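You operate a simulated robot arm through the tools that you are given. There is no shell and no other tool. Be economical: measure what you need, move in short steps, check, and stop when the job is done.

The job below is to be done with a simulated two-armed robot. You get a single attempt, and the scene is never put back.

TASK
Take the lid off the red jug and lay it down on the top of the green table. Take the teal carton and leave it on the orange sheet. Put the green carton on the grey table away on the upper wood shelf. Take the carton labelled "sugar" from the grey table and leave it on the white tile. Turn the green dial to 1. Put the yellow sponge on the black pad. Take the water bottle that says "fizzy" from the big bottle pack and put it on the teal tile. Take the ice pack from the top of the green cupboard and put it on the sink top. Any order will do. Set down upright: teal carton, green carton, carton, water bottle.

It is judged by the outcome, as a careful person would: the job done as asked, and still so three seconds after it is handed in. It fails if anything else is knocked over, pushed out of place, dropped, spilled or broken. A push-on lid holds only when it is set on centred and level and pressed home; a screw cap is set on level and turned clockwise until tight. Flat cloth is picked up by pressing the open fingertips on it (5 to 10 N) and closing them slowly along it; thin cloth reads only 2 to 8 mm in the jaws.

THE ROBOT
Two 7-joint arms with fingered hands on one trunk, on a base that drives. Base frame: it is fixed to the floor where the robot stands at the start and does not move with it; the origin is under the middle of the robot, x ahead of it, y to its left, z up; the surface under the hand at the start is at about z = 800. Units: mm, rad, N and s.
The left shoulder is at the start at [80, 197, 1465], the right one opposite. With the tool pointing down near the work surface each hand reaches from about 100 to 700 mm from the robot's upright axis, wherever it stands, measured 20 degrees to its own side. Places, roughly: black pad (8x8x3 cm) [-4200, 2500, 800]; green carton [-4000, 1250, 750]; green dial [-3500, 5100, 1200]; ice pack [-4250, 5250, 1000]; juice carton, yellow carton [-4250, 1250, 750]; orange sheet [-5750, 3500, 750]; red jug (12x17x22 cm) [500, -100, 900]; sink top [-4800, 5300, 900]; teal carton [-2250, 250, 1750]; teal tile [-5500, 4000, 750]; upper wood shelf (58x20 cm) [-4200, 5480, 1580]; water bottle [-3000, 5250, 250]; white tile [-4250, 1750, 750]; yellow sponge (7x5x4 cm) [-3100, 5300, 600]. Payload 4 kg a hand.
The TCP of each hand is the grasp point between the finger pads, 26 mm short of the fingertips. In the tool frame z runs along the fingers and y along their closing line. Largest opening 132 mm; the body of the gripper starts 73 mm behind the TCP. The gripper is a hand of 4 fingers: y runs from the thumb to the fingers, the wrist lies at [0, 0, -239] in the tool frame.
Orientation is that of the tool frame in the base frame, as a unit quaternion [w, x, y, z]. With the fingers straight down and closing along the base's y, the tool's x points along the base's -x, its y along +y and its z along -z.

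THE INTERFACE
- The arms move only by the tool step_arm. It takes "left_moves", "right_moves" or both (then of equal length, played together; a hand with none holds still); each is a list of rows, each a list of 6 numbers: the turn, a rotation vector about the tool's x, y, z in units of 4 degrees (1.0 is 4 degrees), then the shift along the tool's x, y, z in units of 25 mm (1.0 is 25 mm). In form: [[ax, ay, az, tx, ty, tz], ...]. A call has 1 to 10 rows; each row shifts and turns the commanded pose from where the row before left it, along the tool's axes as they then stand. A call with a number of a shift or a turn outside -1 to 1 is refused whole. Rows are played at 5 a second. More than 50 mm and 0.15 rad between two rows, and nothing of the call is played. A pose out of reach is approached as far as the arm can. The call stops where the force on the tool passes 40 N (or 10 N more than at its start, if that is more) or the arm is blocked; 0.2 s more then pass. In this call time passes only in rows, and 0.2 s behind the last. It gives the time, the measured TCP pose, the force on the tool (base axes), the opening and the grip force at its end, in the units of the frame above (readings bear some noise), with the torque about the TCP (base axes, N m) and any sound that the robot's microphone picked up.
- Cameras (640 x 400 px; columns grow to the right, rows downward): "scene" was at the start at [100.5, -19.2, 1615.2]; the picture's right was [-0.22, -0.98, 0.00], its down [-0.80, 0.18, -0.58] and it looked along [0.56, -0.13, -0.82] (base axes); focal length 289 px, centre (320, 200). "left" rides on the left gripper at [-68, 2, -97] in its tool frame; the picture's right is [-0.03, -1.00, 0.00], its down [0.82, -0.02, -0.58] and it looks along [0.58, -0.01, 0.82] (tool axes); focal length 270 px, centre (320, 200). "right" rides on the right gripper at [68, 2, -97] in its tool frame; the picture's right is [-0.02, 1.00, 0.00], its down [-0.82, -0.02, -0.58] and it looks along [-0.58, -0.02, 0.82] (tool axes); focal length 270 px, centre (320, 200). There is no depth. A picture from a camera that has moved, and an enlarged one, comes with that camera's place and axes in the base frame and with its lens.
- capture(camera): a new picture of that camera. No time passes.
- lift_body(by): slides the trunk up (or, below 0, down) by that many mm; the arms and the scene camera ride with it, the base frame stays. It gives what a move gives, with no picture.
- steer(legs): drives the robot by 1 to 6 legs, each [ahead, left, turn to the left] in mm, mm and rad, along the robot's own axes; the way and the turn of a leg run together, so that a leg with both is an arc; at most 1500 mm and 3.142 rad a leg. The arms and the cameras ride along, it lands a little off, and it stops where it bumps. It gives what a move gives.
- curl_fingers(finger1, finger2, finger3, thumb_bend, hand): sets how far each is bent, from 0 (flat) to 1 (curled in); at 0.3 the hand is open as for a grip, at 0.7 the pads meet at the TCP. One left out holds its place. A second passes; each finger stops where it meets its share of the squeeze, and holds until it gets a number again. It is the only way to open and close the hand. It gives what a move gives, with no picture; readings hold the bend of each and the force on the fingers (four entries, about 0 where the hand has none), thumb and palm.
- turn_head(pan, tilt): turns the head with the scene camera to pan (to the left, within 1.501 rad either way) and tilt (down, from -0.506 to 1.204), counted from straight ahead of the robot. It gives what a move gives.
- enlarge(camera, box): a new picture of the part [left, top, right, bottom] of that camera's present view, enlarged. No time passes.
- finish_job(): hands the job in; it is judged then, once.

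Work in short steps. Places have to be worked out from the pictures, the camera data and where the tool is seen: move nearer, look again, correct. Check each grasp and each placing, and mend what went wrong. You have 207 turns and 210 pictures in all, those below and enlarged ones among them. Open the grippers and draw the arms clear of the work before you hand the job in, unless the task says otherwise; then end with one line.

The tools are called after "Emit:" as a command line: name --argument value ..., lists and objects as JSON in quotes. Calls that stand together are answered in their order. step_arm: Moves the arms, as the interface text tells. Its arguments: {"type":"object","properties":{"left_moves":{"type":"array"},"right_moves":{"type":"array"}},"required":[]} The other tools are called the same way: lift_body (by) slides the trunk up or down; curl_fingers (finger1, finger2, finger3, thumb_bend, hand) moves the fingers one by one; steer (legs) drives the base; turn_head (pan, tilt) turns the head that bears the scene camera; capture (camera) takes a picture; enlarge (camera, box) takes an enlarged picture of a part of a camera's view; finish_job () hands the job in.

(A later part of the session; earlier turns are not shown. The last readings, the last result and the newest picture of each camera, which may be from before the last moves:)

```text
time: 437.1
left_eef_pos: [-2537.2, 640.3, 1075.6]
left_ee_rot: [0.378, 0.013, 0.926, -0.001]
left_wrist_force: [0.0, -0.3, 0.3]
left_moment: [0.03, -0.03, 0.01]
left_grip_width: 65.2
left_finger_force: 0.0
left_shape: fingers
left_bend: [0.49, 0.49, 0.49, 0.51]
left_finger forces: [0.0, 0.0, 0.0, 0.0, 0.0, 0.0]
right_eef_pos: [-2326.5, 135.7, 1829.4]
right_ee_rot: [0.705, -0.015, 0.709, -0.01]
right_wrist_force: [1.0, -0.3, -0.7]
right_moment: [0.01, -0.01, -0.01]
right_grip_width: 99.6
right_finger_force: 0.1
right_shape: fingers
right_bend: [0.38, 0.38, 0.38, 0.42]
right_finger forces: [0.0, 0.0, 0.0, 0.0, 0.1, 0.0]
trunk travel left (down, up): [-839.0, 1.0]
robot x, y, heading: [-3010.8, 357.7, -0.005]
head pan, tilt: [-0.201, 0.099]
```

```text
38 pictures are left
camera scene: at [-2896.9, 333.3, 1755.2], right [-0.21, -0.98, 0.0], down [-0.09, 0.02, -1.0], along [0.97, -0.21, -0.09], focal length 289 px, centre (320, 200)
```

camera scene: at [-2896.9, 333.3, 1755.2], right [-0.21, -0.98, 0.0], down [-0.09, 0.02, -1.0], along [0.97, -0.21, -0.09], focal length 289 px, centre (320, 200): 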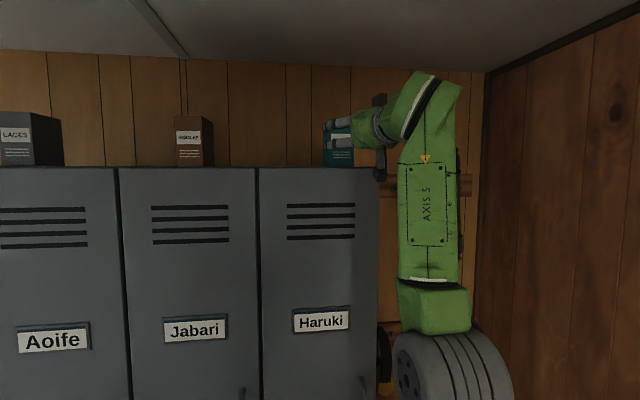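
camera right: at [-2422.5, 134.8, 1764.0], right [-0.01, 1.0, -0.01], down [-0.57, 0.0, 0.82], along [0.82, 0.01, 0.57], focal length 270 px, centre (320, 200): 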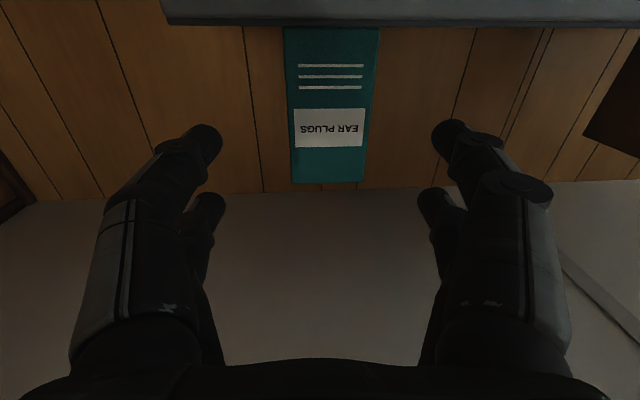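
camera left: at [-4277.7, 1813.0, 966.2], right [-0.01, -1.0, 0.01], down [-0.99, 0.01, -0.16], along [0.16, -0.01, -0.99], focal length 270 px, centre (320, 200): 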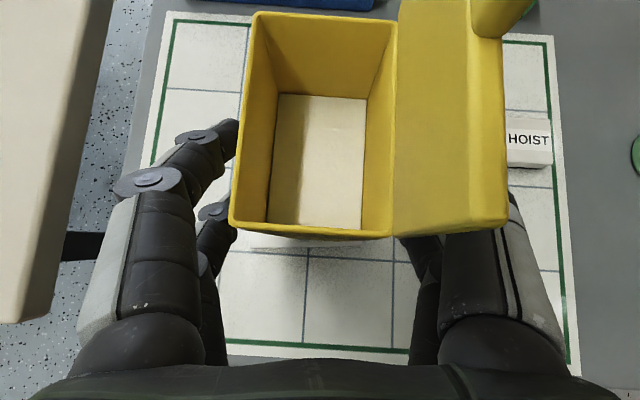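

Aligned within 7 mm. I correct and drive the last 130 mm.

Emit:
step_arm --right_moves '[[0, 0, 0, 0, 0.28, 0]]'

Emit:
steer --legs '[[130, 0, 0]]'

Emit:
capture --camera "right"

```text
time: 437.6
left_eef_pos: [-2528.8, 640.0, 1069.8]
left_ee_rot: [0.375, 0.014, 0.927, -0.002]
left_wrist_force: [-0.5, 0.1, 0.2]
left_moment: [0.01, 0.0, -0.02]
left_grip_width: 65.6
left_finger_force: 0.0
left_shape: fingers
left_bend: [0.49, 0.49, 0.49, 0.51]
left_finger forces: [0.1, 0.1, 0.0, 0.0, 0.0, 0.0]
right_eef_pos: [-2312.1, 143.4, 1824.5]
right_ee_rot: [0.702, -0.015, 0.712, -0.01]
right_wrist_force: [0.5, -0.3, 0.2]
right_moment: [-0.05, -0.01, -0.01]
right_grip_width: 99.6
right_finger_force: 0.1
right_shape: fingers
right_bend: [0.38, 0.38, 0.38, 0.42]
right_finger forces: [0.1, 0.1, 0.0, 0.0, 0.1, 0.0]
trunk travel left (down, up): [-839.0, 1.0]
robot x, y, heading: [-3010.4, 354.3, -0.008]
head pan, tilt: [-0.201, 0.099]
```

```text
time: 438.8
left_eef_pos: [-2410.1, 641.5, 1074.7]
left_ee_rot: [0.378, 0.013, 0.926, -0.002]
left_wrist_force: [-0.1, -0.2, 0.0]
left_moment: [0.0, 0.0, -0.01]
left_grip_width: 65.1
left_finger_force: 0.1
left_shape: fingers
left_bend: [0.49, 0.49, 0.49, 0.51]
left_finger forces: [0.0, 0.0, 0.0, 0.0, 0.1, 0.1]
right_eef_pos: [-2199.6, 143.5, 1830.8]
right_ee_rot: [0.706, -0.015, 0.708, -0.009]
right_wrist_force: [-0.2, -0.4, 0.5]
right_moment: [0.01, 0.04, 0.0]
right_grip_width: 99.6
right_finger_force: 0.1
right_shape: fingers
right_bend: [0.38, 0.38, 0.38, 0.42]
right_finger forces: [0.0, 0.1, 0.1, 0.1, 0.1, 0.1]
trunk travel left (down, up): [-839.0, 1.0]
robot x, y, heading: [-2881.5, 350.1, -0.006]
head pan, tilt: [-0.201, 0.099]
```

```text
37 pictures are left
camera right: at [-2295.8, 141.8, 1765.1], right [-0.01, 1.0, -0.01], down [-0.58, 0.0, 0.82], along [0.82, 0.01, 0.58], focal length 270 px, centre (320, 200)
```

right: 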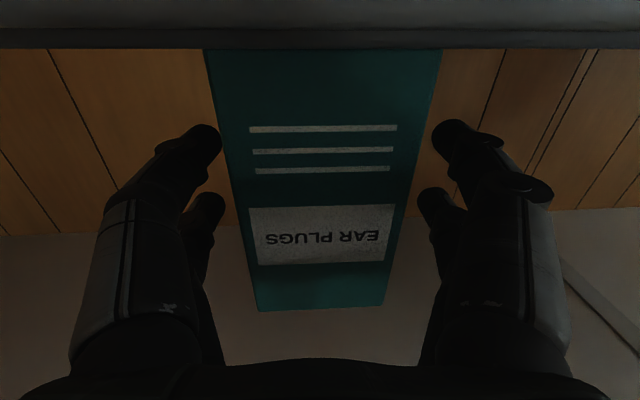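

Carton is between the fingers. I advance 12 mm more and close.

Emit:
step_arm --right_moves '[[0, 0, 0, 0, 0, 0.5]]'

Emit:
curl_fingers --hand "right" --finger1 0.64 --finger2 0.64 --finger3 0.64 --thumb_bend 0.64

Emit:
capture --camera "right"

```text
time: 439.2
left_eef_pos: [-2400.7, 640.7, 1071.4]
left_ee_rot: [0.375, 0.013, 0.927, -0.002]
left_wrist_force: [0.7, -0.4, 0.0]
left_moment: [-0.01, 0.05, 0.0]
left_grip_width: 65.4
left_finger_force: 0.2
left_shape: fingers
left_bend: [0.49, 0.49, 0.49, 0.51]
left_finger forces: [0.0, 0.0, 0.1, 0.0, 0.0, 0.0]
right_eef_pos: [-2171.2, 143.3, 1825.9]
right_ee_rot: [0.703, -0.015, 0.711, -0.009]
right_wrist_force: [0.6, 0.1, 0.2]
right_moment: [-0.01, -0.03, 0.02]
right_grip_width: 99.5
right_finger_force: 0.0
right_shape: fingers
right_bend: [0.38, 0.38, 0.38, 0.42]
right_finger forces: [0.0, 0.0, 0.1, 0.0, 0.0, 0.0]
trunk travel left (down, up): [-839.0, 1.0]
robot x, y, heading: [-2879.8, 353.6, -0.006]
head pan, tilt: [-0.201, 0.099]
```

```text
time: 440.2
left_eef_pos: [-2403.8, 641.0, 1071.9]
left_ee_rot: [0.376, 0.014, 0.927, -0.003]
left_wrist_force: [0.0, 0.9, 0.0]
left_moment: [-0.01, 0.0, 0.0]
left_grip_width: 65.5
left_finger_force: 0.0
left_shape: fingers
left_bend: [0.49, 0.49, 0.49, 0.51]
left_finger forces: [0.0, 0.0, 0.1, 0.0, 0.0, 0.1]
right_eef_pos: [-2177.7, 144.5, 1828.0]
right_ee_rot: [0.705, -0.015, 0.709, -0.009]
right_wrist_force: [1.0, -0.6, 6.2]
right_moment: [-0.04, -0.13, -0.02]
right_grip_width: 55.9
right_finger_force: 15.0
right_shape: fingers
right_bend: [0.51, 0.52, 0.54, 0.59]
right_finger forces: [7.6, 7.4, 6.0, 0.1, 9.3, 0.0]
trunk travel left (down, up): [-839.0, 1.0]
robot x, y, heading: [-2880.0, 350.2, -0.003]
head pan, tilt: [-0.201, 0.099]
```

```text
36 pictures are left
camera right: at [-2274.5, 142.1, 1762.5], right [-0.01, 1.0, -0.01], down [-0.57, 0.0, 0.82], along [0.82, 0.01, 0.57], focal length 270 px, centre (320, 200)
```

right: 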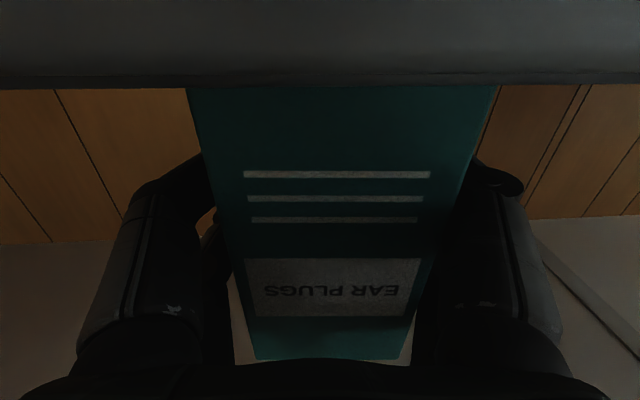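

Gripped by all four fingers. I lift 40 mm with the arm and back off.

Emit:
step_arm --right_moves '[[0, 0, 0, -0.4, 0, 0], [0, 0, 0, -0.6, 0, 0], [0, 0, 0, -0.6, 0, 0]]'

Emit:
capture --camera "right"

```text
time: 441.0
left_eef_pos: [-2404.8, 640.5, 1072.3]
left_ee_rot: [0.377, 0.012, 0.926, 0.0]
left_wrist_force: [0.4, 0.8, -0.3]
left_moment: [-0.01, 0.0, 0.01]
left_grip_width: 65.0
left_finger_force: 0.0
left_shape: fingers
left_bend: [0.49, 0.49, 0.49, 0.51]
left_finger forces: [0.0, 0.0, 0.0, 0.0, 0.1, 0.0]
right_eef_pos: [-2176.1, 144.4, 1867.0]
right_ee_rot: [0.704, -0.015, 0.71, -0.009]
right_wrist_force: [0.0, -1.0, -1.6]
right_moment: [0.01, 0.02, 0.01]
right_grip_width: 56.0
right_finger_force: 15.1
right_shape: fingers
right_bend: [0.51, 0.52, 0.54, 0.59]
right_finger forces: [8.2, 7.2, 6.4, 0.0, 8.9, 0.1]
trunk travel left (down, up): [-839.0, 1.0]
robot x, y, heading: [-2882.1, 359.0, -0.002]
head pan, tilt: [-0.201, 0.099]
```

```text
35 pictures are left
camera right: at [-2274.4, 143.1, 1801.1], right [-0.01, 1.0, -0.01], down [-0.57, 0.0, 0.82], along [0.82, 0.01, 0.57], focal length 270 px, centre (320, 200)
```

right: 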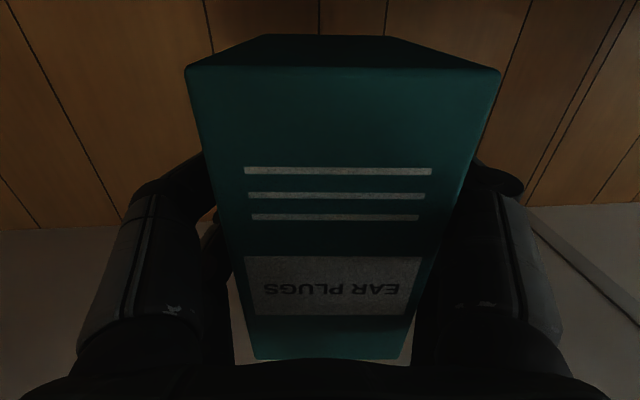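

Teal carton is held upright. Because the wrist camera is under the level hand, I'll set the carton near the east edge of the cream table, then regrasp it at 45° for the desk. I drive there.

Emit:
steer --legs '[[-320, 0, 0], [0, 0, 1.57], [0, 0, 1.57], [0, -915, 0], [0, -915, 0], [-250, 0, 0]]'

Emit:
turn_head --pan -0.3 --tilt 0.75

Emit:
capture --camera "scene"

```text
time: 461.0
left_eef_pos: [-3401.3, 1900.6, 1069.8]
left_ee_rot: [-0.004, 0.928, -0.02, -0.373]
left_wrist_force: [-0.1, -0.2, 0.4]
left_moment: [-0.03, 0.0, -0.02]
left_grip_width: 65.2
left_finger_force: 0.1
left_shape: fingers
left_bend: [0.49, 0.49, 0.49, 0.51]
left_finger forces: [0.0, 0.0, 0.0, 0.0, 0.1, 0.0]
right_eef_pos: [-3624.2, 2399.7, 1861.4]
right_ee_rot: [-0.015, 0.712, 0.009, -0.702]
right_wrist_force: [-0.3, -0.9, -1.3]
right_moment: [0.01, 0.01, -0.04]
right_grip_width: 55.8
right_finger_force: 15.0
right_shape: fingers
right_bend: [0.51, 0.52, 0.54, 0.59]
right_finger forces: [7.8, 7.0, 5.9, 0.0, 8.8, 0.0]
trunk travel left (down, up): [-839.0, 1.0]
robot x, y, heading: [-2915.8, 2178.6, 3.113]
head pan, tilt: [-0.201, 0.099]
```

```text
time: 462.0
left_eef_pos: [-3395.2, 1900.5, 1072.8]
left_ee_rot: [-0.006, 0.926, -0.022, -0.377]
left_wrist_force: [0.7, 0.2, 0.6]
left_moment: [0.02, 0.01, -0.03]
left_grip_width: 65.6
left_finger_force: 0.1
left_shape: fingers
left_bend: [0.49, 0.49, 0.49, 0.51]
left_finger forces: [0.0, 0.0, 0.1, 0.0, 0.0, 0.0]
right_eef_pos: [-3612.6, 2401.4, 1866.7]
right_ee_rot: [-0.015, 0.71, 0.009, -0.704]
right_wrist_force: [0.4, 0.1, -1.4]
right_moment: [-0.01, -0.01, 0.0]
right_grip_width: 55.9
right_finger_force: 14.7
right_shape: fingers
right_bend: [0.51, 0.52, 0.54, 0.59]
right_finger forces: [7.8, 7.0, 5.9, 0.0, 8.8, 0.1]
trunk travel left (down, up): [-839.0, 1.0]
robot x, y, heading: [-2912.2, 2178.8, 3.121]
head pan, tilt: [-0.3, 0.75]
```

```text
34 pictures are left
camera scene: at [-3021.0, 2201.3, 1695.8], right [0.32, 0.95, 0.0], down [0.65, -0.22, -0.73], along [-0.69, 0.23, -0.68], focal length 289 px, centre (320, 200)
```

scene: 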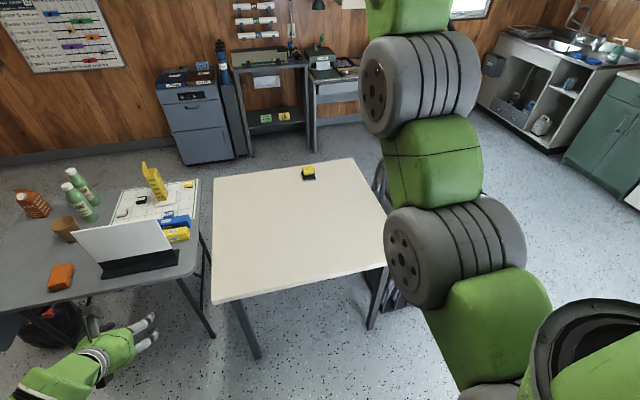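

The table's east edge is at x≈-3560 here; the carton is positioned just inside it. I lower the arm 300 mm, then the trunk.

Emit:
step_arm --right_moves '[[0, 0, 0, 1, 0, 0], [0, 0, 0, 1, 0, 0], [0, 0, 0, 1, 0, 0], [0, 0, 0, 1, 0, 0], [0, 0, 0, 1, 0, 0], [0, 0, 0, 1, 0, 0], [0, 0, 0, 1, 0, 0], [0, 0, 0, 1, 0, 0], [0, 0, 0, 1, 0, 0], [0, 0, 0, 1, 0, 0]]'

Emit:
step_arm --right_moves '[[0, 0, 0, 1, 0, 0], [0, 0, 0, 1, 0, 0], [0, 0, 0, 1, 0, 0], [0, 0, 0, 1, 0, 0], [0, 0, 0, 1, 0, 0], [0, 0, 0, 1, 0, 0], [0, 0, 0, 1, 0, 0], [0, 0, 0, 1, 0, 0]]'

Emit:
lift_body --by -400

Emit:
capture --camera "scene"

```text
time: 464.2
left_eef_pos: [-3395.8, 1900.6, 1072.6]
left_ee_rot: [-0.005, 0.926, -0.021, -0.376]
left_wrist_force: [0.8, 0.5, -0.1]
left_moment: [0.0, -0.01, 0.0]
left_grip_width: 65.4
left_finger_force: 0.1
left_shape: fingers
left_bend: [0.49, 0.49, 0.49, 0.51]
left_finger forces: [0.0, 0.0, 0.0, 0.1, 0.1, 0.0]
right_eef_pos: [-3612.8, 2409.0, 1616.2]
right_ee_rot: [-0.014, 0.71, 0.009, -0.704]
right_wrist_force: [-0.1, 0.0, -2.6]
right_moment: [0.0, 0.01, 0.03]
right_grip_width: 55.7
right_finger_force: 14.7
right_shape: fingers
right_bend: [0.51, 0.52, 0.54, 0.59]
right_finger forces: [7.7, 7.0, 5.8, 0.1, 8.7, 0.0]
trunk travel left (down, up): [-839.0, 1.0]
robot x, y, heading: [-2914.1, 2178.4, 3.112]
head pan, tilt: [-0.3, 0.75]
```

```text
time: 466.0
left_eef_pos: [-3397.1, 1901.7, 1071.8]
left_ee_rot: [-0.005, 0.927, -0.021, -0.375]
left_wrist_force: [0.0, -0.1, 0.7]
left_moment: [0.01, -0.01, 0.01]
left_grip_width: 65.5
left_finger_force: 0.1
left_shape: fingers
left_bend: [0.49, 0.49, 0.49, 0.51]
left_finger forces: [0.1, 0.0, 0.0, 0.1, 0.0, 0.0]
right_eef_pos: [-3609.9, 2415.7, 1417.0]
right_ee_rot: [-0.017, 0.711, 0.006, -0.703]
right_wrist_force: [0.6, 0.2, -1.2]
right_moment: [-0.03, 0.0, -0.03]
right_grip_width: 55.5
right_finger_force: 14.6
right_shape: fingers
right_bend: [0.51, 0.52, 0.54, 0.59]
right_finger forces: [7.7, 6.9, 5.9, 0.1, 8.6, 0.0]
trunk travel left (down, up): [-839.0, 1.0]
robot x, y, heading: [-2912.0, 2176.8, 3.122]
head pan, tilt: [-0.3, 0.75]
```

```text
time: 469.9
left_eef_pos: [-3396.2, 1900.1, 672.1]
left_ee_rot: [-0.005, 0.926, -0.021, -0.376]
left_wrist_force: [-0.3, 0.1, 0.3]
left_moment: [-0.01, 0.02, -0.01]
left_grip_width: 65.3
left_finger_force: 0.0
left_shape: fingers
left_bend: [0.49, 0.49, 0.49, 0.51]
left_finger forces: [0.0, 0.1, 0.0, 0.0, 0.0, 0.1]
right_eef_pos: [-3608.6, 2415.8, 1015.8]
right_ee_rot: [-0.016, 0.711, 0.007, -0.703]
right_wrist_force: [0.1, -0.9, -1.6]
right_moment: [0.01, 0.0, 0.02]
right_grip_width: 55.5
right_finger_force: 14.9
right_shape: fingers
right_bend: [0.51, 0.52, 0.54, 0.59]
right_finger forces: [7.7, 7.1, 5.9, 0.0, 8.7, 0.0]
trunk travel left (down, up): [-439.0, 401.0]
robot x, y, heading: [-2913.7, 2179.1, 3.119]
head pan, tilt: [-0.3, 0.75]
```

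```text
33 pictures are left
camera scene: at [-3023.1, 2201.3, 1295.6], right [0.32, 0.95, 0.0], down [0.65, -0.22, -0.73], along [-0.69, 0.23, -0.68], focal length 289 px, centre (320, 200)
```

scene: 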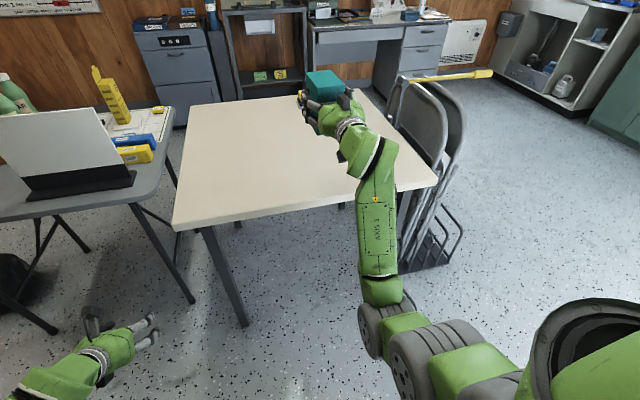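

Edge at y=2415 is x≈-3576; I move 30 mm further in and lower to just above the table.

Emit:
steer --legs '[[30, 0, 0]]'

Emit:
lift_body --by -190

Emit:
enlarge --camera "scene" --box '[260, 60, 420, 190]'

```text
time: 470.7
left_eef_pos: [-3425.7, 1900.6, 672.4]
left_ee_rot: [-0.005, 0.926, -0.021, -0.376]
left_wrist_force: [-0.2, 0.3, 0.7]
left_moment: [0.0, 0.02, -0.01]
left_grip_width: 65.5
left_finger_force: 0.1
left_shape: fingers
left_bend: [0.49, 0.49, 0.49, 0.51]
left_finger forces: [0.1, 0.0, 0.0, 0.1, 0.0, 0.0]
right_eef_pos: [-3638.5, 2415.5, 1018.9]
right_ee_rot: [-0.017, 0.711, 0.007, -0.703]
right_wrist_force: [0.1, -0.2, -1.6]
right_moment: [0.0, -0.03, -0.01]
right_grip_width: 55.5
right_finger_force: 14.8
right_shape: fingers
right_bend: [0.51, 0.52, 0.54, 0.59]
right_finger forces: [7.7, 7.0, 5.9, 0.0, 8.8, 0.0]
trunk travel left (down, up): [-439.0, 401.0]
robot x, y, heading: [-2940.6, 2177.5, 3.118]
head pan, tilt: [-0.3, 0.75]
```

```text
time: 472.8
left_eef_pos: [-3424.6, 1901.1, 481.9]
left_ee_rot: [-0.006, 0.926, -0.021, -0.376]
left_wrist_force: [-0.3, -0.2, -0.2]
left_moment: [0.01, -0.02, 0.01]
left_grip_width: 65.6
left_finger_force: 0.0
left_shape: fingers
left_bend: [0.49, 0.49, 0.49, 0.51]
left_finger forces: [0.0, 0.0, 0.0, 0.0, 0.0, 0.0]
right_eef_pos: [-3638.0, 2416.5, 828.1]
right_ee_rot: [-0.016, 0.711, 0.006, -0.703]
right_wrist_force: [0.0, -0.5, -1.2]
right_moment: [0.01, -0.02, 0.02]
right_grip_width: 55.8
right_finger_force: 14.7
right_shape: fingers
right_bend: [0.51, 0.52, 0.54, 0.59]
right_finger forces: [7.7, 7.0, 6.0, 0.1, 8.7, 0.0]
trunk travel left (down, up): [-249.0, 591.0]
robot x, y, heading: [-2943.2, 2175.5, 3.115]
head pan, tilt: [-0.3, 0.75]
```

```text
3.08 times, centred on (340, 125) of scene
camera zoom: at [-3052.9, 2202.0, 1105.6], right [0.32, 0.95, 0.0], down [0.65, -0.22, -0.73], along [-0.69, 0.23, -0.68], focal length 889 px, centre (258, 431)
```

zoom: 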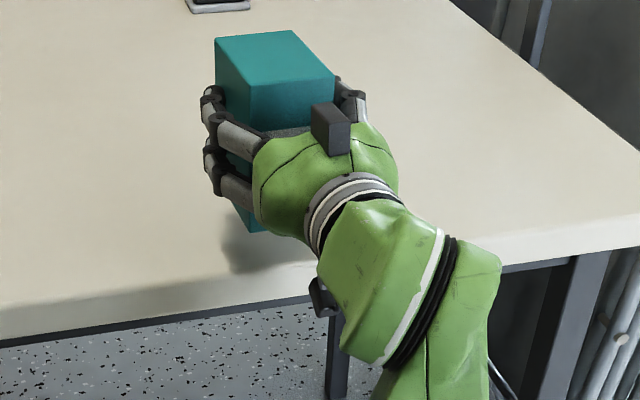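

The carton is above the table just inside the edge, the lower camera is outside the edge. Lowering to contact.

Emit:
lift_body --by -20

Emit:
lift_body --by -6

Emit:
lift_body --by -4

```text
time: 473.5
left_eef_pos: [-3425.0, 1900.6, 463.0]
left_ee_rot: [-0.005, 0.926, -0.021, -0.376]
left_wrist_force: [0.6, -0.4, 0.6]
left_moment: [-0.02, 0.01, -0.01]
left_grip_width: 65.4
left_finger_force: 0.2
left_shape: fingers
left_bend: [0.49, 0.49, 0.49, 0.51]
left_finger forces: [0.0, 0.0, 0.1, 0.0, 0.0, 0.1]
right_eef_pos: [-3639.1, 2415.9, 807.6]
right_ee_rot: [-0.016, 0.711, 0.007, -0.703]
right_wrist_force: [-0.4, -0.3, -1.8]
right_moment: [0.01, -0.04, -0.01]
right_grip_width: 55.5
right_finger_force: 14.8
right_shape: fingers
right_bend: [0.51, 0.52, 0.54, 0.59]
right_finger forces: [7.7, 7.0, 5.8, 0.1, 8.7, 0.0]
trunk travel left (down, up): [-229.0, 611.0]
robot x, y, heading: [-2945.9, 2178.3, 3.119]
head pan, tilt: [-0.3, 0.75]
```

```text
time: 474.0
left_eef_pos: [-3425.5, 1900.9, 457.3]
left_ee_rot: [-0.006, 0.926, -0.022, -0.376]
left_wrist_force: [1.1, 0.2, -0.5]
left_moment: [0.01, 0.02, -0.02]
left_grip_width: 65.6
left_finger_force: 0.0
left_shape: fingers
left_bend: [0.49, 0.49, 0.49, 0.51]
left_finger forces: [0.0, 0.1, 0.0, 0.1, 0.0, 0.0]
right_eef_pos: [-3639.5, 2416.1, 802.1]
right_ee_rot: [-0.018, 0.711, 0.006, -0.703]
right_wrist_force: [0.4, 0.1, -0.7]
right_moment: [0.03, 0.0, 0.0]
right_grip_width: 56.0
right_finger_force: 14.7
right_shape: fingers
right_bend: [0.51, 0.52, 0.54, 0.59]
right_finger forces: [7.6, 7.0, 5.9, 0.0, 8.6, 0.0]
trunk travel left (down, up): [-223.0, 617.0]
robot x, y, heading: [-2942.8, 2175.8, 3.116]
head pan, tilt: [-0.3, 0.75]
```

```text
time: 474.5
left_eef_pos: [-3425.2, 1900.0, 453.4]
left_ee_rot: [-0.005, 0.926, -0.022, -0.376]
left_wrist_force: [0.3, -0.4, -0.3]
left_moment: [0.02, 0.0, 0.01]
left_grip_width: 65.5
left_finger_force: 0.0
left_shape: fingers
left_bend: [0.49, 0.49, 0.49, 0.51]
left_finger forces: [0.0, 0.0, 0.0, 0.0, 0.0, 0.0]
right_eef_pos: [-3639.2, 2415.9, 798.5]
right_ee_rot: [-0.016, 0.71, 0.007, -0.704]
right_wrist_force: [-1.4, -0.9, 3.2]
right_moment: [0.06, 0.06, 0.03]
right_grip_width: 55.5
right_finger_force: 15.1
right_shape: fingers
right_bend: [0.51, 0.52, 0.55, 0.59]
right_finger forces: [7.5, 7.5, 5.9, 0.0, 9.0, 0.1]
trunk travel left (down, up): [-219.0, 621.0]
robot x, y, heading: [-2946.2, 2176.4, 3.12]
head pan, tilt: [-0.3, 0.75]
```

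Contact at 798 as predicted. I release and back off 180.

Emit:
curl_fingers --hand "right" --finger1 0.4 --finger2 0.4 --finger3 0.4 --thumb_bend 0.42

Emit:
steer --legs '[[-180, 0, 0]]'

Emit:
step_arm --right_moves '[[0, 1, 0, -1, 0, 0], [0, 1, 0, -1, 0, 0], [0, 1, 0, -1, 0, 0], [0, 1, 0, -0.5, 0, -0.5], [0, 1, 0, 0, 0, 0], [0, 1, 0, 0, 0, 0], [0, 1, 0, 0, 0, 0], [0, 1, 0, 0, 0, 0], [0, 1, 0, 0, 0, 0], [0, 1, 0, 0, 0, 0]]'

Emit:
capture --camera "right"

Emit:
capture --camera "scene"

```text
time: 475.5
left_eef_pos: [-3425.0, 1901.1, 451.4]
left_ee_rot: [-0.005, 0.926, -0.021, -0.377]
left_wrist_force: [0.1, 0.4, -0.9]
left_moment: [-0.01, 0.03, 0.0]
left_grip_width: 65.5
left_finger_force: 0.0
left_shape: fingers
left_bend: [0.49, 0.49, 0.49, 0.51]
left_finger forces: [0.0, 0.0, 0.0, 0.1, 0.1, 0.0]
right_eef_pos: [-3639.4, 2416.7, 799.0]
right_ee_rot: [-0.017, 0.711, 0.007, -0.703]
right_wrist_force: [-0.4, 0.0, 0.4]
right_moment: [0.02, 0.01, -0.01]
right_grip_width: 96.1
right_finger_force: 0.1
right_shape: fingers
right_bend: [0.4, 0.4, 0.4, 0.42]
right_finger forces: [0.1, 0.0, 0.1, 0.0, 0.1, 0.0]
trunk travel left (down, up): [-219.0, 621.0]
robot x, y, heading: [-2944.9, 2180.5, 3.114]
head pan, tilt: [-0.3, 0.75]
```

```text
time: 477.0
left_eef_pos: [-3245.6, 1895.7, 454.1]
left_ee_rot: [-0.005, 0.926, -0.02, -0.377]
left_wrist_force: [-0.9, -0.1, -0.1]
left_moment: [0.0, -0.02, 0.01]
left_grip_width: 65.3
left_finger_force: 0.2
left_shape: fingers
left_bend: [0.49, 0.49, 0.49, 0.51]
left_finger forces: [0.0, 0.0, 0.0, 0.1, 0.0, 0.1]
right_eef_pos: [-3459.1, 2413.4, 798.2]
right_ee_rot: [-0.017, 0.711, 0.006, -0.703]
right_wrist_force: [0.3, 0.3, 0.6]
right_moment: [-0.02, 0.0, 0.0]
right_grip_width: 95.8
right_finger_force: 0.2
right_shape: fingers
right_bend: [0.4, 0.4, 0.4, 0.42]
right_finger forces: [0.0, 0.1, 0.0, 0.1, 0.0, 0.1]
trunk travel left (down, up): [-219.0, 621.0]
robot x, y, heading: [-2764.7, 2171.6, 3.117]
head pan, tilt: [-0.3, 0.75]
```

```text
time: 479.2
left_eef_pos: [-3245.8, 1896.6, 452.4]
left_ee_rot: [-0.005, 0.927, -0.021, -0.376]
left_wrist_force: [-0.2, -0.1, -0.3]
left_moment: [-0.02, 0.01, 0.02]
left_grip_width: 65.3
left_finger_force: 0.1
left_shape: fingers
left_bend: [0.49, 0.49, 0.49, 0.51]
left_finger forces: [0.0, 0.0, 0.0, 0.0, 0.0, 0.1]
right_eef_pos: [-3455.8, 2409.8, 886.6]
right_ee_rot: [-0.018, 0.909, 0.001, -0.417]
right_wrist_force: [0.0, 0.7, 0.0]
right_moment: [0.03, 0.02, 0.02]
right_grip_width: 96.1
right_finger_force: 0.1
right_shape: fingers
right_bend: [0.4, 0.4, 0.4, 0.42]
right_finger forces: [0.0, 0.0, 0.1, 0.0, 0.0, 0.0]
trunk travel left (down, up): [-219.0, 621.0]
robot x, y, heading: [-2766.9, 2174.9, 3.113]
head pan, tilt: [-0.3, 0.75]
```

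```text
31 pictures are left
camera right: at [-3338.5, 2404.6, 900.1], right [-0.03, -1.0, -0.02], down [-0.09, -0.01, 1.0], along [-1.0, 0.03, -0.09], focal length 270 px, centre (320, 200)
```

right: 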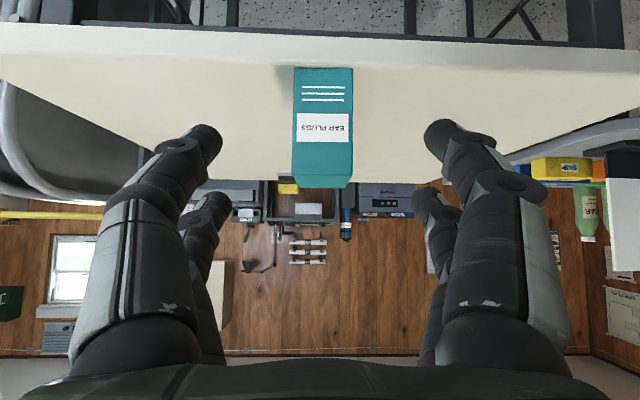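

```text
30 pictures are left
camera scene: at [-2873.8, 2197.6, 1075.5], right [0.32, 0.95, 0.0], down [0.65, -0.22, -0.73], along [-0.69, 0.23, -0.68], focal length 289 px, centre (320, 200)
```

scene: 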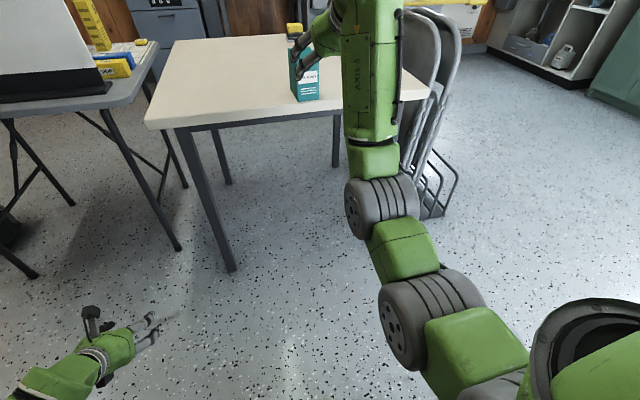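

Carton stands upright near the edge. The hand now points ~41° down. I lower 70 and drive forward 184 to regrasp.

Emit:
lift_body --by -66

Emit:
steer --legs '[[120, 0, 0]]'

Emit:
capture --camera "right"

```text
time: 480.3
left_eef_pos: [-3245.4, 1895.8, 386.2]
left_ee_rot: [-0.005, 0.927, -0.02, -0.375]
left_wrist_force: [-1.3, -0.4, 0.1]
left_moment: [0.01, -0.02, 0.02]
left_grip_width: 65.2
left_finger_force: 0.1
left_shape: fingers
left_bend: [0.49, 0.49, 0.49, 0.51]
left_finger forces: [0.0, 0.1, 0.0, 0.0, 0.0, 0.0]
right_eef_pos: [-3455.9, 2408.4, 821.6]
right_ee_rot: [-0.018, 0.909, 0.002, -0.417]
right_wrist_force: [-0.2, -0.7, -0.8]
right_moment: [0.0, -0.01, 0.01]
right_grip_width: 95.9
right_finger_force: 0.1
right_shape: fingers
right_bend: [0.4, 0.4, 0.4, 0.42]
right_finger forces: [0.0, 0.1, 0.1, 0.0, 0.1, 0.0]
trunk travel left (down, up): [-153.0, 687.0]
robot x, y, heading: [-2765.5, 2169.8, 3.117]
head pan, tilt: [-0.3, 0.75]
```

```text
time: 481.5
left_eef_pos: [-3366.3, 1898.5, 385.9]
left_ee_rot: [-0.006, 0.927, -0.021, -0.375]
left_wrist_force: [0.9, 0.0, -0.6]
left_moment: [0.0, 0.0, -0.02]
left_grip_width: 65.3
left_finger_force: 0.0
left_shape: fingers
left_bend: [0.49, 0.49, 0.49, 0.51]
left_finger forces: [0.0, 0.0, 0.1, 0.0, 0.0, 0.1]
right_eef_pos: [-3577.1, 2411.5, 819.9]
right_ee_rot: [-0.019, 0.909, 0.0, -0.415]
right_wrist_force: [0.7, 0.3, -0.5]
right_moment: [0.01, -0.01, 0.01]
right_grip_width: 96.1
right_finger_force: 0.0
right_shape: fingers
right_bend: [0.4, 0.4, 0.4, 0.42]
right_finger forces: [0.1, 0.1, 0.0, 0.0, 0.1, 0.1]
trunk travel left (down, up): [-153.0, 687.0]
robot x, y, heading: [-2887.0, 2178.6, 3.12]
head pan, tilt: [-0.3, 0.75]
```

```text
29 pictures are left
camera right: at [-3458.6, 2407.6, 833.1], right [-0.03, -1.0, -0.01], down [-0.09, -0.01, 1.0], along [-0.99, 0.03, -0.09], focal length 270 px, centre (320, 200)
```

right: 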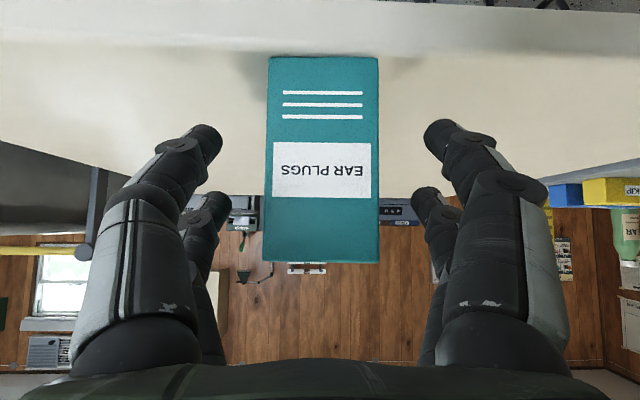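

Centred. I advance 62 mm and close.

Emit:
steer --legs '[[62, 0, 0]]'

Emit:
curl_fingers --hand "right" --finger1 0.64 --finger2 0.64 --finger3 0.64 --thumb_bend 0.64

Emit:
lift_body --by 50

Emit:
capture --camera "right"

```text
time: 482.5
left_eef_pos: [-3428.2, 1901.8, 385.5]
left_ee_rot: [-0.006, 0.927, -0.021, -0.375]
left_wrist_force: [0.9, -0.1, 0.2]
left_moment: [-0.01, -0.02, -0.03]
left_grip_width: 65.5
left_finger_force: 0.1
left_shape: fingers
left_bend: [0.49, 0.49, 0.49, 0.51]
left_finger forces: [0.1, 0.0, 0.1, 0.1, 0.1, 0.0]
right_eef_pos: [-3638.6, 2411.7, 820.0]
right_ee_rot: [-0.018, 0.909, 0.001, -0.417]
right_wrist_force: [-0.7, 0.2, -0.8]
right_moment: [0.02, -0.01, 0.03]
right_grip_width: 96.1
right_finger_force: 0.2
right_shape: fingers
right_bend: [0.4, 0.4, 0.4, 0.42]
right_finger forces: [0.0, 0.0, 0.0, 0.1, 0.1, 0.0]
trunk travel left (down, up): [-153.0, 687.0]
robot x, y, heading: [-2951.0, 2179.2, 3.122]
head pan, tilt: [-0.3, 0.75]
```

```text
time: 483.5
left_eef_pos: [-3428.0, 1900.4, 386.3]
left_ee_rot: [-0.006, 0.926, -0.021, -0.377]
left_wrist_force: [0.1, 0.6, 0.1]
left_moment: [-0.01, -0.02, -0.03]
left_grip_width: 65.4
left_finger_force: 0.0
left_shape: fingers
left_bend: [0.49, 0.49, 0.49, 0.51]
left_finger forces: [0.1, 0.0, 0.0, 0.1, 0.0, 0.1]
right_eef_pos: [-3638.9, 2413.1, 820.9]
right_ee_rot: [-0.018, 0.909, 0.0, -0.417]
right_wrist_force: [-0.2, 0.2, 0.2]
right_moment: [-0.04, -0.04, -0.01]
right_grip_width: 55.6
right_finger_force: 15.2
right_shape: fingers
right_bend: [0.51, 0.52, 0.54, 0.59]
right_finger forces: [7.5, 7.5, 6.1, 0.0, 9.4, 0.0]
trunk travel left (down, up): [-153.0, 687.0]
robot x, y, heading: [-2947.3, 2178.2, 3.116]
head pan, tilt: [-0.3, 0.75]
```

```text
time: 484.4
left_eef_pos: [-3429.3, 1900.4, 435.5]
left_ee_rot: [-0.006, 0.927, -0.022, -0.376]
left_wrist_force: [-0.3, -0.5, 0.1]
left_moment: [-0.01, -0.02, 0.02]
left_grip_width: 65.4
left_finger_force: 0.0
left_shape: fingers
left_bend: [0.49, 0.49, 0.49, 0.51]
left_finger forces: [0.0, 0.1, 0.0, 0.0, 0.1, 0.1]
right_eef_pos: [-3637.8, 2412.8, 870.8]
right_ee_rot: [-0.019, 0.909, 0.001, -0.416]
right_wrist_force: [-0.5, 0.6, -1.6]
right_moment: [-0.03, -0.03, -0.01]
right_grip_width: 56.1
right_finger_force: 15.4
right_shape: fingers
right_bend: [0.51, 0.52, 0.54, 0.59]
right_finger forces: [7.5, 7.5, 6.0, 0.0, 9.0, 0.0]
trunk travel left (down, up): [-203.0, 637.0]
robot x, y, heading: [-2947.4, 2177.5, 3.118]
head pan, tilt: [-0.3, 0.75]
```

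```text
28 pictures are left
camera right: at [-3520.7, 2409.0, 883.3], right [-0.03, -1.0, -0.01], down [-0.09, -0.01, 1.0], along [-0.99, 0.03, -0.09], focal length 270 px, centre (320, 200)
```

right: 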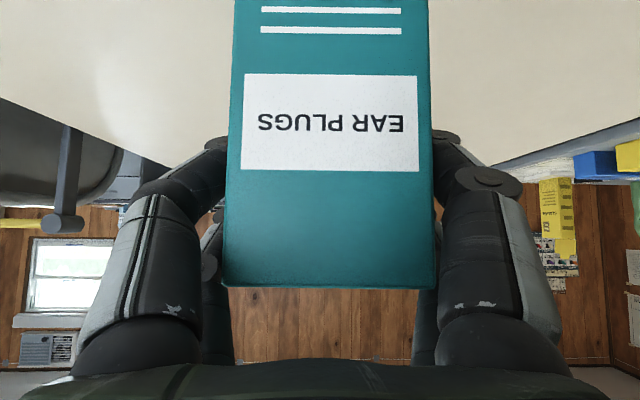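

Regrasped firmly at 45°; the carton's bottom is 79 mm below the TCP. I raise and drive to the desk.

Emit:
lift_body --by 380

Emit:
steer --legs '[[-300, 0, 0.022], [0, -1000, 0], [0, -420, 0], [1000, 0, 0], [1200, 0, 0]]'

Emit:
turn_head --pan 0.0 --tilt 0.6

Emit:
capture --camera "scene"

```text
time: 488.1
left_eef_pos: [-3427.9, 1899.8, 816.4]
left_ee_rot: [-0.005, 0.926, -0.022, -0.376]
left_wrist_force: [-0.8, 0.4, -0.2]
left_moment: [0.0, 0.0, -0.03]
left_grip_width: 65.4
left_finger_force: 0.2
left_shape: fingers
left_bend: [0.49, 0.49, 0.49, 0.51]
left_finger forces: [0.1, 0.1, 0.1, 0.0, 0.1, 0.0]
right_eef_pos: [-3638.6, 2412.4, 1251.1]
right_ee_rot: [-0.018, 0.908, 0.001, -0.418]
right_wrist_force: [0.4, -1.0, -1.3]
right_moment: [-0.02, -0.04, 0.0]
right_grip_width: 55.8
right_finger_force: 15.3
right_shape: fingers
right_bend: [0.51, 0.52, 0.54, 0.59]
right_finger forces: [7.6, 7.6, 6.0, 0.1, 9.2, 0.0]
trunk travel left (down, up): [-583.0, 257.0]
robot x, y, heading: [-2946.1, 2178.5, 3.124]
head pan, tilt: [-0.3, 0.75]
```

```text
time: 507.5
left_eef_pos: [-5308.8, 3340.8, 817.2]
left_ee_rot: [-0.005, 0.926, -0.019, -0.376]
left_wrist_force: [-1.1, -0.1, -0.3]
left_moment: [0.02, -0.01, 0.02]
left_grip_width: 65.4
left_finger_force: 0.1
left_shape: fingers
left_bend: [0.49, 0.49, 0.49, 0.51]
left_finger forces: [0.0, 0.0, 0.0, 0.0, 0.1, 0.0]
right_eef_pos: [-5521.6, 3851.6, 1251.9]
right_ee_rot: [-0.017, 0.909, 0.003, -0.417]
right_wrist_force: [-0.7, -0.8, -0.9]
right_moment: [0.01, -0.03, -0.03]
right_grip_width: 55.7
right_finger_force: 14.7
right_shape: fingers
right_bend: [0.51, 0.52, 0.54, 0.59]
right_finger forces: [7.5, 7.6, 6.0, 0.0, 9.1, 0.0]
trunk travel left (down, up): [-583.0, 257.0]
robot x, y, heading: [-4828.0, 3622.9, 3.12]
head pan, tilt: [-0.3, 0.75]
```

```text
time: 508.3
left_eef_pos: [-5308.9, 3340.4, 814.2]
left_ee_rot: [-0.004, 0.926, -0.019, -0.377]
left_wrist_force: [0.4, -0.7, -0.5]
left_moment: [-0.01, 0.02, 0.0]
left_grip_width: 65.4
left_finger_force: 0.0
left_shape: fingers
left_bend: [0.49, 0.49, 0.49, 0.51]
left_finger forces: [0.0, 0.0, 0.0, 0.0, 0.0, 0.1]
right_eef_pos: [-5520.7, 3852.1, 1250.4]
right_ee_rot: [-0.018, 0.909, 0.002, -0.417]
right_wrist_force: [-1.0, -0.5, -1.5]
right_moment: [-0.01, 0.02, 0.01]
right_grip_width: 56.0
right_finger_force: 14.6
right_shape: fingers
right_bend: [0.51, 0.52, 0.54, 0.59]
right_finger forces: [7.5, 7.6, 5.9, 0.1, 9.1, 0.1]
trunk travel left (down, up): [-583.0, 257.0]
robot x, y, heading: [-4828.7, 3618.6, 3.121]
head pan, tilt: [0.0, 0.6]
```

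```text
27 pictures are left
camera scene: at [-4947.6, 3619.1, 1452.3], right [0.02, 1.0, 0.0], down [0.57, -0.01, -0.82], along [-0.82, 0.02, -0.57], focal length 289 px, centre (320, 200)
```

scene: 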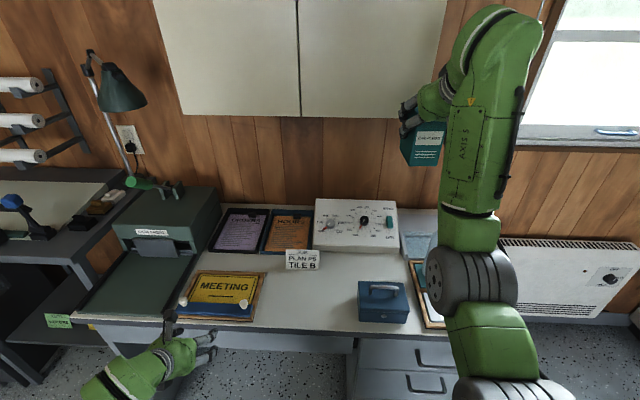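

I first raise the left hand 200 mm (out of the way of the desk items), and enlarge the view of the orange sheet.

Emit:
step_arm --left_moves '[[0, 0, 0, -0.7, 0, -0.7], [0, 0, 0, -0.7, 0, -0.7], [0, 0, 0, -0.7, 0, -0.7], [0, 0, 0, -0.7, 0, -0.7], [0, 0, 0, -0.7, 0, -0.7], [0, 0, 0, -0.7, 0, -0.7], [0, 0, 0, -0.7, 0, -0.7], [0, 0, 0, -0.7, 0, -0.7]]'

Emit:
enlarge --camera "scene" --box '[170, 180, 350, 310]'

```text
time: 510.1
left_eef_pos: [-5312.3, 3341.1, 1013.8]
left_ee_rot: [-0.004, 0.927, -0.019, -0.376]
left_wrist_force: [-0.2, 0.2, -0.2]
left_moment: [-0.03, 0.04, 0.0]
left_grip_width: 65.4
left_finger_force: 0.1
left_shape: fingers
left_bend: [0.49, 0.49, 0.49, 0.51]
left_finger forces: [0.1, 0.0, 0.1, 0.0, 0.1, 0.0]
right_eef_pos: [-5521.2, 3852.3, 1250.8]
right_ee_rot: [-0.018, 0.909, 0.002, -0.417]
right_wrist_force: [1.2, -0.6, -2.0]
right_moment: [0.0, 0.01, -0.01]
right_grip_width: 55.9
right_finger_force: 14.9
right_shape: fingers
right_bend: [0.51, 0.52, 0.54, 0.59]
right_finger forces: [7.5, 7.6, 6.0, 0.0, 9.0, 0.0]
trunk travel left (down, up): [-583.0, 257.0]
robot x, y, heading: [-4825.3, 3620.8, 3.12]
head pan, tilt: [0.0, 0.6]
```

```text
3.08 times, centred on (260, 245) of scene
camera zoom: at [-4947.0, 3619.3, 1452.4], right [0.02, 1.0, 0.0], down [0.56, -0.01, -0.83], along [-0.82, 0.02, -0.56], focal length 889 px, centre (505, 62)
```

zoom: 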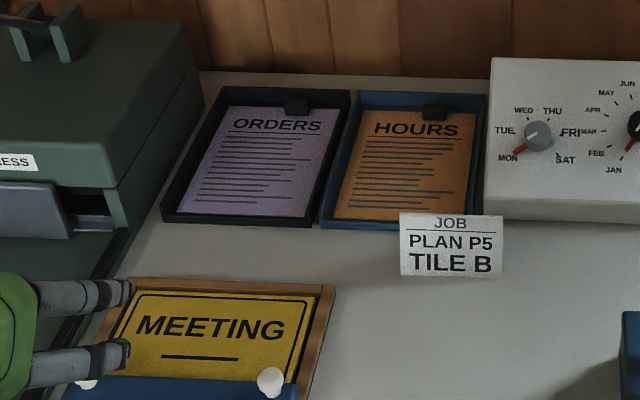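

Sheet centre ≈(-5757,3525), the job card stands at (-5590, 3529–3635) up to z≈835. I strafe left 332, lower the right arm to TCP ≈970 and extend it.

Emit:
steer --legs '[[0, 332, 0.02]]'

Emit:
step_arm --right_moves '[[0, 0, 0, 0.758, 0, 0.653], [0, 0, 0, 0.758, 0, 0.653], [0, 0, 0, 0.758, 0, 0.653], [0, 0, 0, 0.758, 0, 0.653], [0, 0, 0, 0.758, 0, 0.653], [0, 0, 0, 0.758, 0, 0.653], [0, 0, 0, 0.758, 0, 0.653], [0, 0, 0, 0.758, 0, 0.653], [0, 0, 0, 0.758, 0, 0.653], [0, 0, 0, 0.758, 0, 0.653]]'

Emit:
capture --camera "scene"

```text
time: 512.3
left_eef_pos: [-5310.6, 3005.3, 1013.8]
left_ee_rot: [0.0, 0.926, -0.011, -0.376]
left_wrist_force: [-0.9, -0.6, 0.1]
left_moment: [-0.02, 0.03, 0.01]
left_grip_width: 65.2
left_finger_force: 0.1
left_shape: fingers
left_bend: [0.49, 0.49, 0.49, 0.51]
left_finger forces: [0.1, 0.0, 0.1, 0.0, 0.0, 0.0]
right_eef_pos: [-5528.5, 3512.7, 1251.8]
right_ee_rot: [-0.014, 0.909, 0.01, -0.417]
right_wrist_force: [0.2, -0.2, -0.5]
right_moment: [-0.02, -0.04, -0.01]
right_grip_width: 55.8
right_finger_force: 14.8
right_shape: fingers
right_bend: [0.51, 0.52, 0.54, 0.59]
right_finger forces: [7.5, 7.6, 6.0, 0.1, 9.0, 0.0]
trunk travel left (down, up): [-583.0, 257.0]
robot x, y, heading: [-4831.7, 3291.1, 3.139]
head pan, tilt: [0.0, 0.6]
```

```text
time: 514.5
left_eef_pos: [-5310.4, 3005.4, 1013.8]
left_ee_rot: [0.0, 0.926, -0.012, -0.377]
left_wrist_force: [-0.5, -0.2, 0.3]
left_moment: [-0.01, 0.02, 0.0]
left_grip_width: 65.6
left_finger_force: 0.1
left_shape: fingers
left_bend: [0.49, 0.49, 0.49, 0.51]
left_finger forces: [0.0, 0.1, 0.0, 0.0, 0.0, 0.1]
right_eef_pos: [-5528.4, 3518.5, 1001.2]
right_ee_rot: [-0.015, 0.908, 0.009, -0.418]
right_wrist_force: [-0.5, 1.1, -0.9]
right_moment: [-0.01, -0.02, 0.03]
right_grip_width: 56.2
right_finger_force: 15.1
right_shape: fingers
right_bend: [0.51, 0.52, 0.54, 0.59]
right_finger forces: [7.5, 7.5, 6.0, 0.1, 9.1, 0.0]
trunk travel left (down, up): [-583.0, 257.0]
robot x, y, heading: [-4830.6, 3289.3, 3.139]
head pan, tilt: [0.0, 0.6]
```

```text
25 pictures are left
camera scene: at [-4951.3, 3288.8, 1452.4], right [0.0, 1.0, 0.0], down [0.57, 0.0, -0.82], along [-0.82, 0.0, -0.57], focal length 289 px, centre (320, 200)
```

scene: 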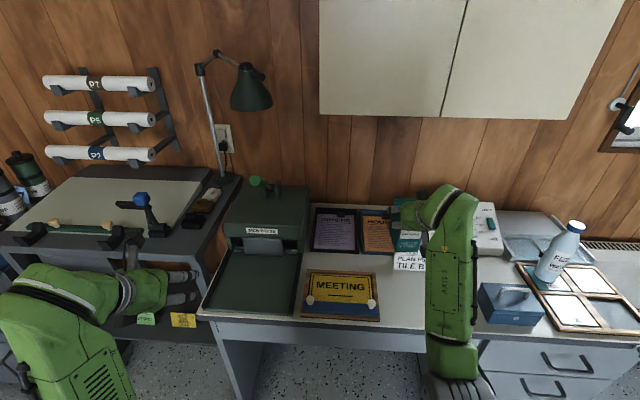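

Clear path. I drive 100 ahead and extend the arm ~117 mm at this height.

Emit:
steer --legs '[[100, 0, 0]]'

Emit:
step_arm --right_moves '[[0, 0, 0, -0.653, 0, 0.758], [0, 0, 0, -0.653, 0, 0.758], [0, 0, 0, -0.653, 0, 0.758], [0, 0, 0, -0.653, 0, 0.758], [0, 0, 0, -0.45, 0, 0.53]]'

Emit:
enlarge --camera "scene" --box '[300, 160, 480, 300]'

```text
time: 515.6
left_eef_pos: [-5408.2, 3003.5, 1012.6]
left_ee_rot: [-0.001, 0.926, -0.011, -0.377]
left_wrist_force: [0.3, -0.2, -0.2]
left_moment: [0.01, 0.01, -0.01]
left_grip_width: 65.2
left_finger_force: 0.0
left_shape: fingers
left_bend: [0.49, 0.49, 0.49, 0.51]
left_finger forces: [0.0, 0.1, 0.0, 0.0, 0.0, 0.0]
right_eef_pos: [-5626.9, 3519.6, 1001.8]
right_ee_rot: [-0.014, 0.908, 0.01, -0.419]
right_wrist_force: [-0.1, -0.3, -1.1]
right_moment: [-0.01, 0.0, 0.0]
right_grip_width: 55.9
right_finger_force: 15.0
right_shape: fingers
right_bend: [0.51, 0.52, 0.54, 0.59]
right_finger forces: [7.5, 7.5, 5.9, 0.0, 9.2, 0.0]
trunk travel left (down, up): [-583.0, 257.0]
robot x, y, heading: [-4929.7, 3292.6, 3.14]
head pan, tilt: [0.0, 0.6]
```

```text
time: 516.8
left_eef_pos: [-5408.7, 3004.6, 1013.3]
left_ee_rot: [-0.002, 0.926, -0.011, -0.377]
left_wrist_force: [0.5, 1.2, 0.0]
left_moment: [-0.03, 0.0, 0.01]
left_grip_width: 65.6
left_finger_force: 0.0
left_shape: fingers
left_bend: [0.49, 0.49, 0.49, 0.51]
left_finger forces: [0.0, 0.0, 0.0, 0.0, 0.1, 0.0]
right_eef_pos: [-5744.7, 3518.2, 1000.9]
right_ee_rot: [-0.012, 0.909, 0.011, -0.416]
right_wrist_force: [-0.6, 0.0, -1.9]
right_moment: [-0.04, 0.0, 0.02]
right_grip_width: 55.8
right_finger_force: 15.0
right_shape: fingers
right_bend: [0.51, 0.52, 0.54, 0.59]
right_finger forces: [7.5, 7.6, 6.1, 0.0, 8.9, 0.0]
trunk travel left (down, up): [-583.0, 257.0]
robot x, y, heading: [-4934.4, 3289.6, 3.14]
head pan, tilt: [0.0, 0.6]
```

```text
2.86 times, centred on (390, 230) of scene
camera zoom: at [-5050.0, 3288.6, 1452.3], right [0.0, 1.0, 0.0], down [0.57, 0.0, -0.82], along [-0.82, 0.0, -0.57], focal length 825 px, centre (120, 114)
```

zoom: 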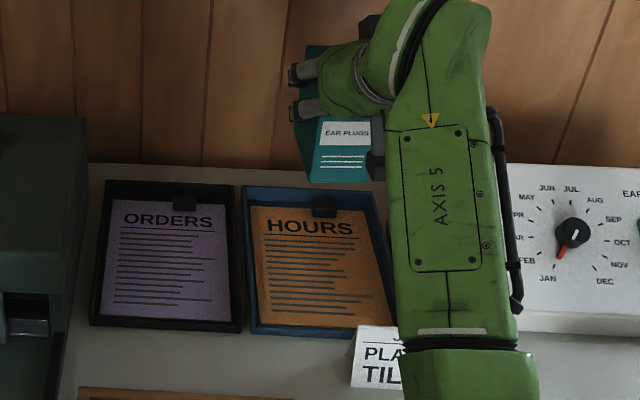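

The carton is right above the sheet centre (≈(-5744,3517)). I lower 125 mm with the arm and check.

Emit:
step_arm --right_moves '[[0, 0, 0, 0.758, 0, 0.653], [0, 0, 0, 0.758, 0, 0.653], [0, 0, 0, 0.758, 0, 0.653], [0, 0, 0, 0.758, 0, 0.653], [0, 0, 0, 0.758, 0, 0.653]]'

Emit:
enlarge --camera "scene" --box '[300, 160, 480, 300]'

```text
time: 518.0
left_eef_pos: [-5410.0, 3005.4, 1012.8]
left_ee_rot: [0.0, 0.926, -0.011, -0.377]
left_wrist_force: [-0.2, -0.7, 1.2]
left_moment: [-0.02, 0.02, 0.04]
left_grip_width: 65.5
left_finger_force: 0.1
left_shape: fingers
left_bend: [0.49, 0.49, 0.49, 0.51]
left_finger forces: [0.1, 0.0, 0.0, 0.0, 0.0, 0.0]
right_eef_pos: [-5745.7, 3522.8, 875.9]
right_ee_rot: [-0.014, 0.909, 0.011, -0.417]
right_wrist_force: [-0.2, 0.2, -1.2]
right_moment: [0.02, 0.01, 0.02]
right_grip_width: 55.7
right_finger_force: 15.2
right_shape: fingers
right_bend: [0.51, 0.52, 0.54, 0.59]
right_finger forces: [7.5, 7.5, 6.0, 0.0, 9.0, 0.1]
trunk travel left (down, up): [-583.0, 257.0]
robot x, y, heading: [-4930.1, 3293.7, 3.13]
head pan, tilt: [0.0, 0.6]
```

```text
2.86 times, centred on (390, 230) of scene
camera zoom: at [-5049.9, 3288.9, 1452.4], right [0.0, 1.0, 0.0], down [0.57, 0.0, -0.82], along [-0.82, 0.0, -0.57], focal length 825 px, centre (120, 114)
```

zoom: 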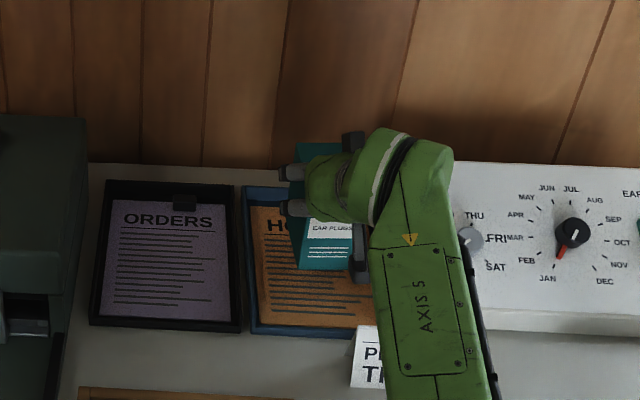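

Carton is just above the sheet's middle. I creep down until contact.

Emit:
step_arm --right_moves '[[0, 0, 0, 0.3, 0, 0.26], [0, 0, 0, 0.3, 0, 0.26], [0, 0, 0, 0.2, 0, 0.17], [0, 0, 0, 0.12, 0, 0.1], [0, 0, 0, 0.12, 0, 0.1]]'

```text
time: 519.2
left_eef_pos: [-5408.5, 3004.7, 1013.0]
left_ee_rot: [0.0, 0.926, -0.011, -0.377]
left_wrist_force: [-0.1, -1.0, 0.0]
left_moment: [-0.02, 0.02, 0.01]
left_grip_width: 65.3
left_finger_force: 0.1
left_shape: fingers
left_bend: [0.49, 0.49, 0.49, 0.51]
left_finger forces: [0.1, 0.0, 0.1, 0.1, 0.0, 0.0]
right_eef_pos: [-5745.6, 3523.9, 843.2]
right_ee_rot: [-0.014, 0.909, 0.01, -0.417]
right_wrist_force: [0.2, 0.0, -1.0]
right_moment: [0.06, 0.05, -0.02]
right_grip_width: 56.0
right_finger_force: 15.3
right_shape: fingers
right_bend: [0.51, 0.52, 0.54, 0.59]
right_finger forces: [7.5, 7.5, 6.0, 0.0, 9.0, 0.0]
trunk travel left (down, up): [-583.0, 257.0]
robot x, y, heading: [-4934.1, 3291.3, 3.134]
head pan, tilt: [0.0, 0.6]
```

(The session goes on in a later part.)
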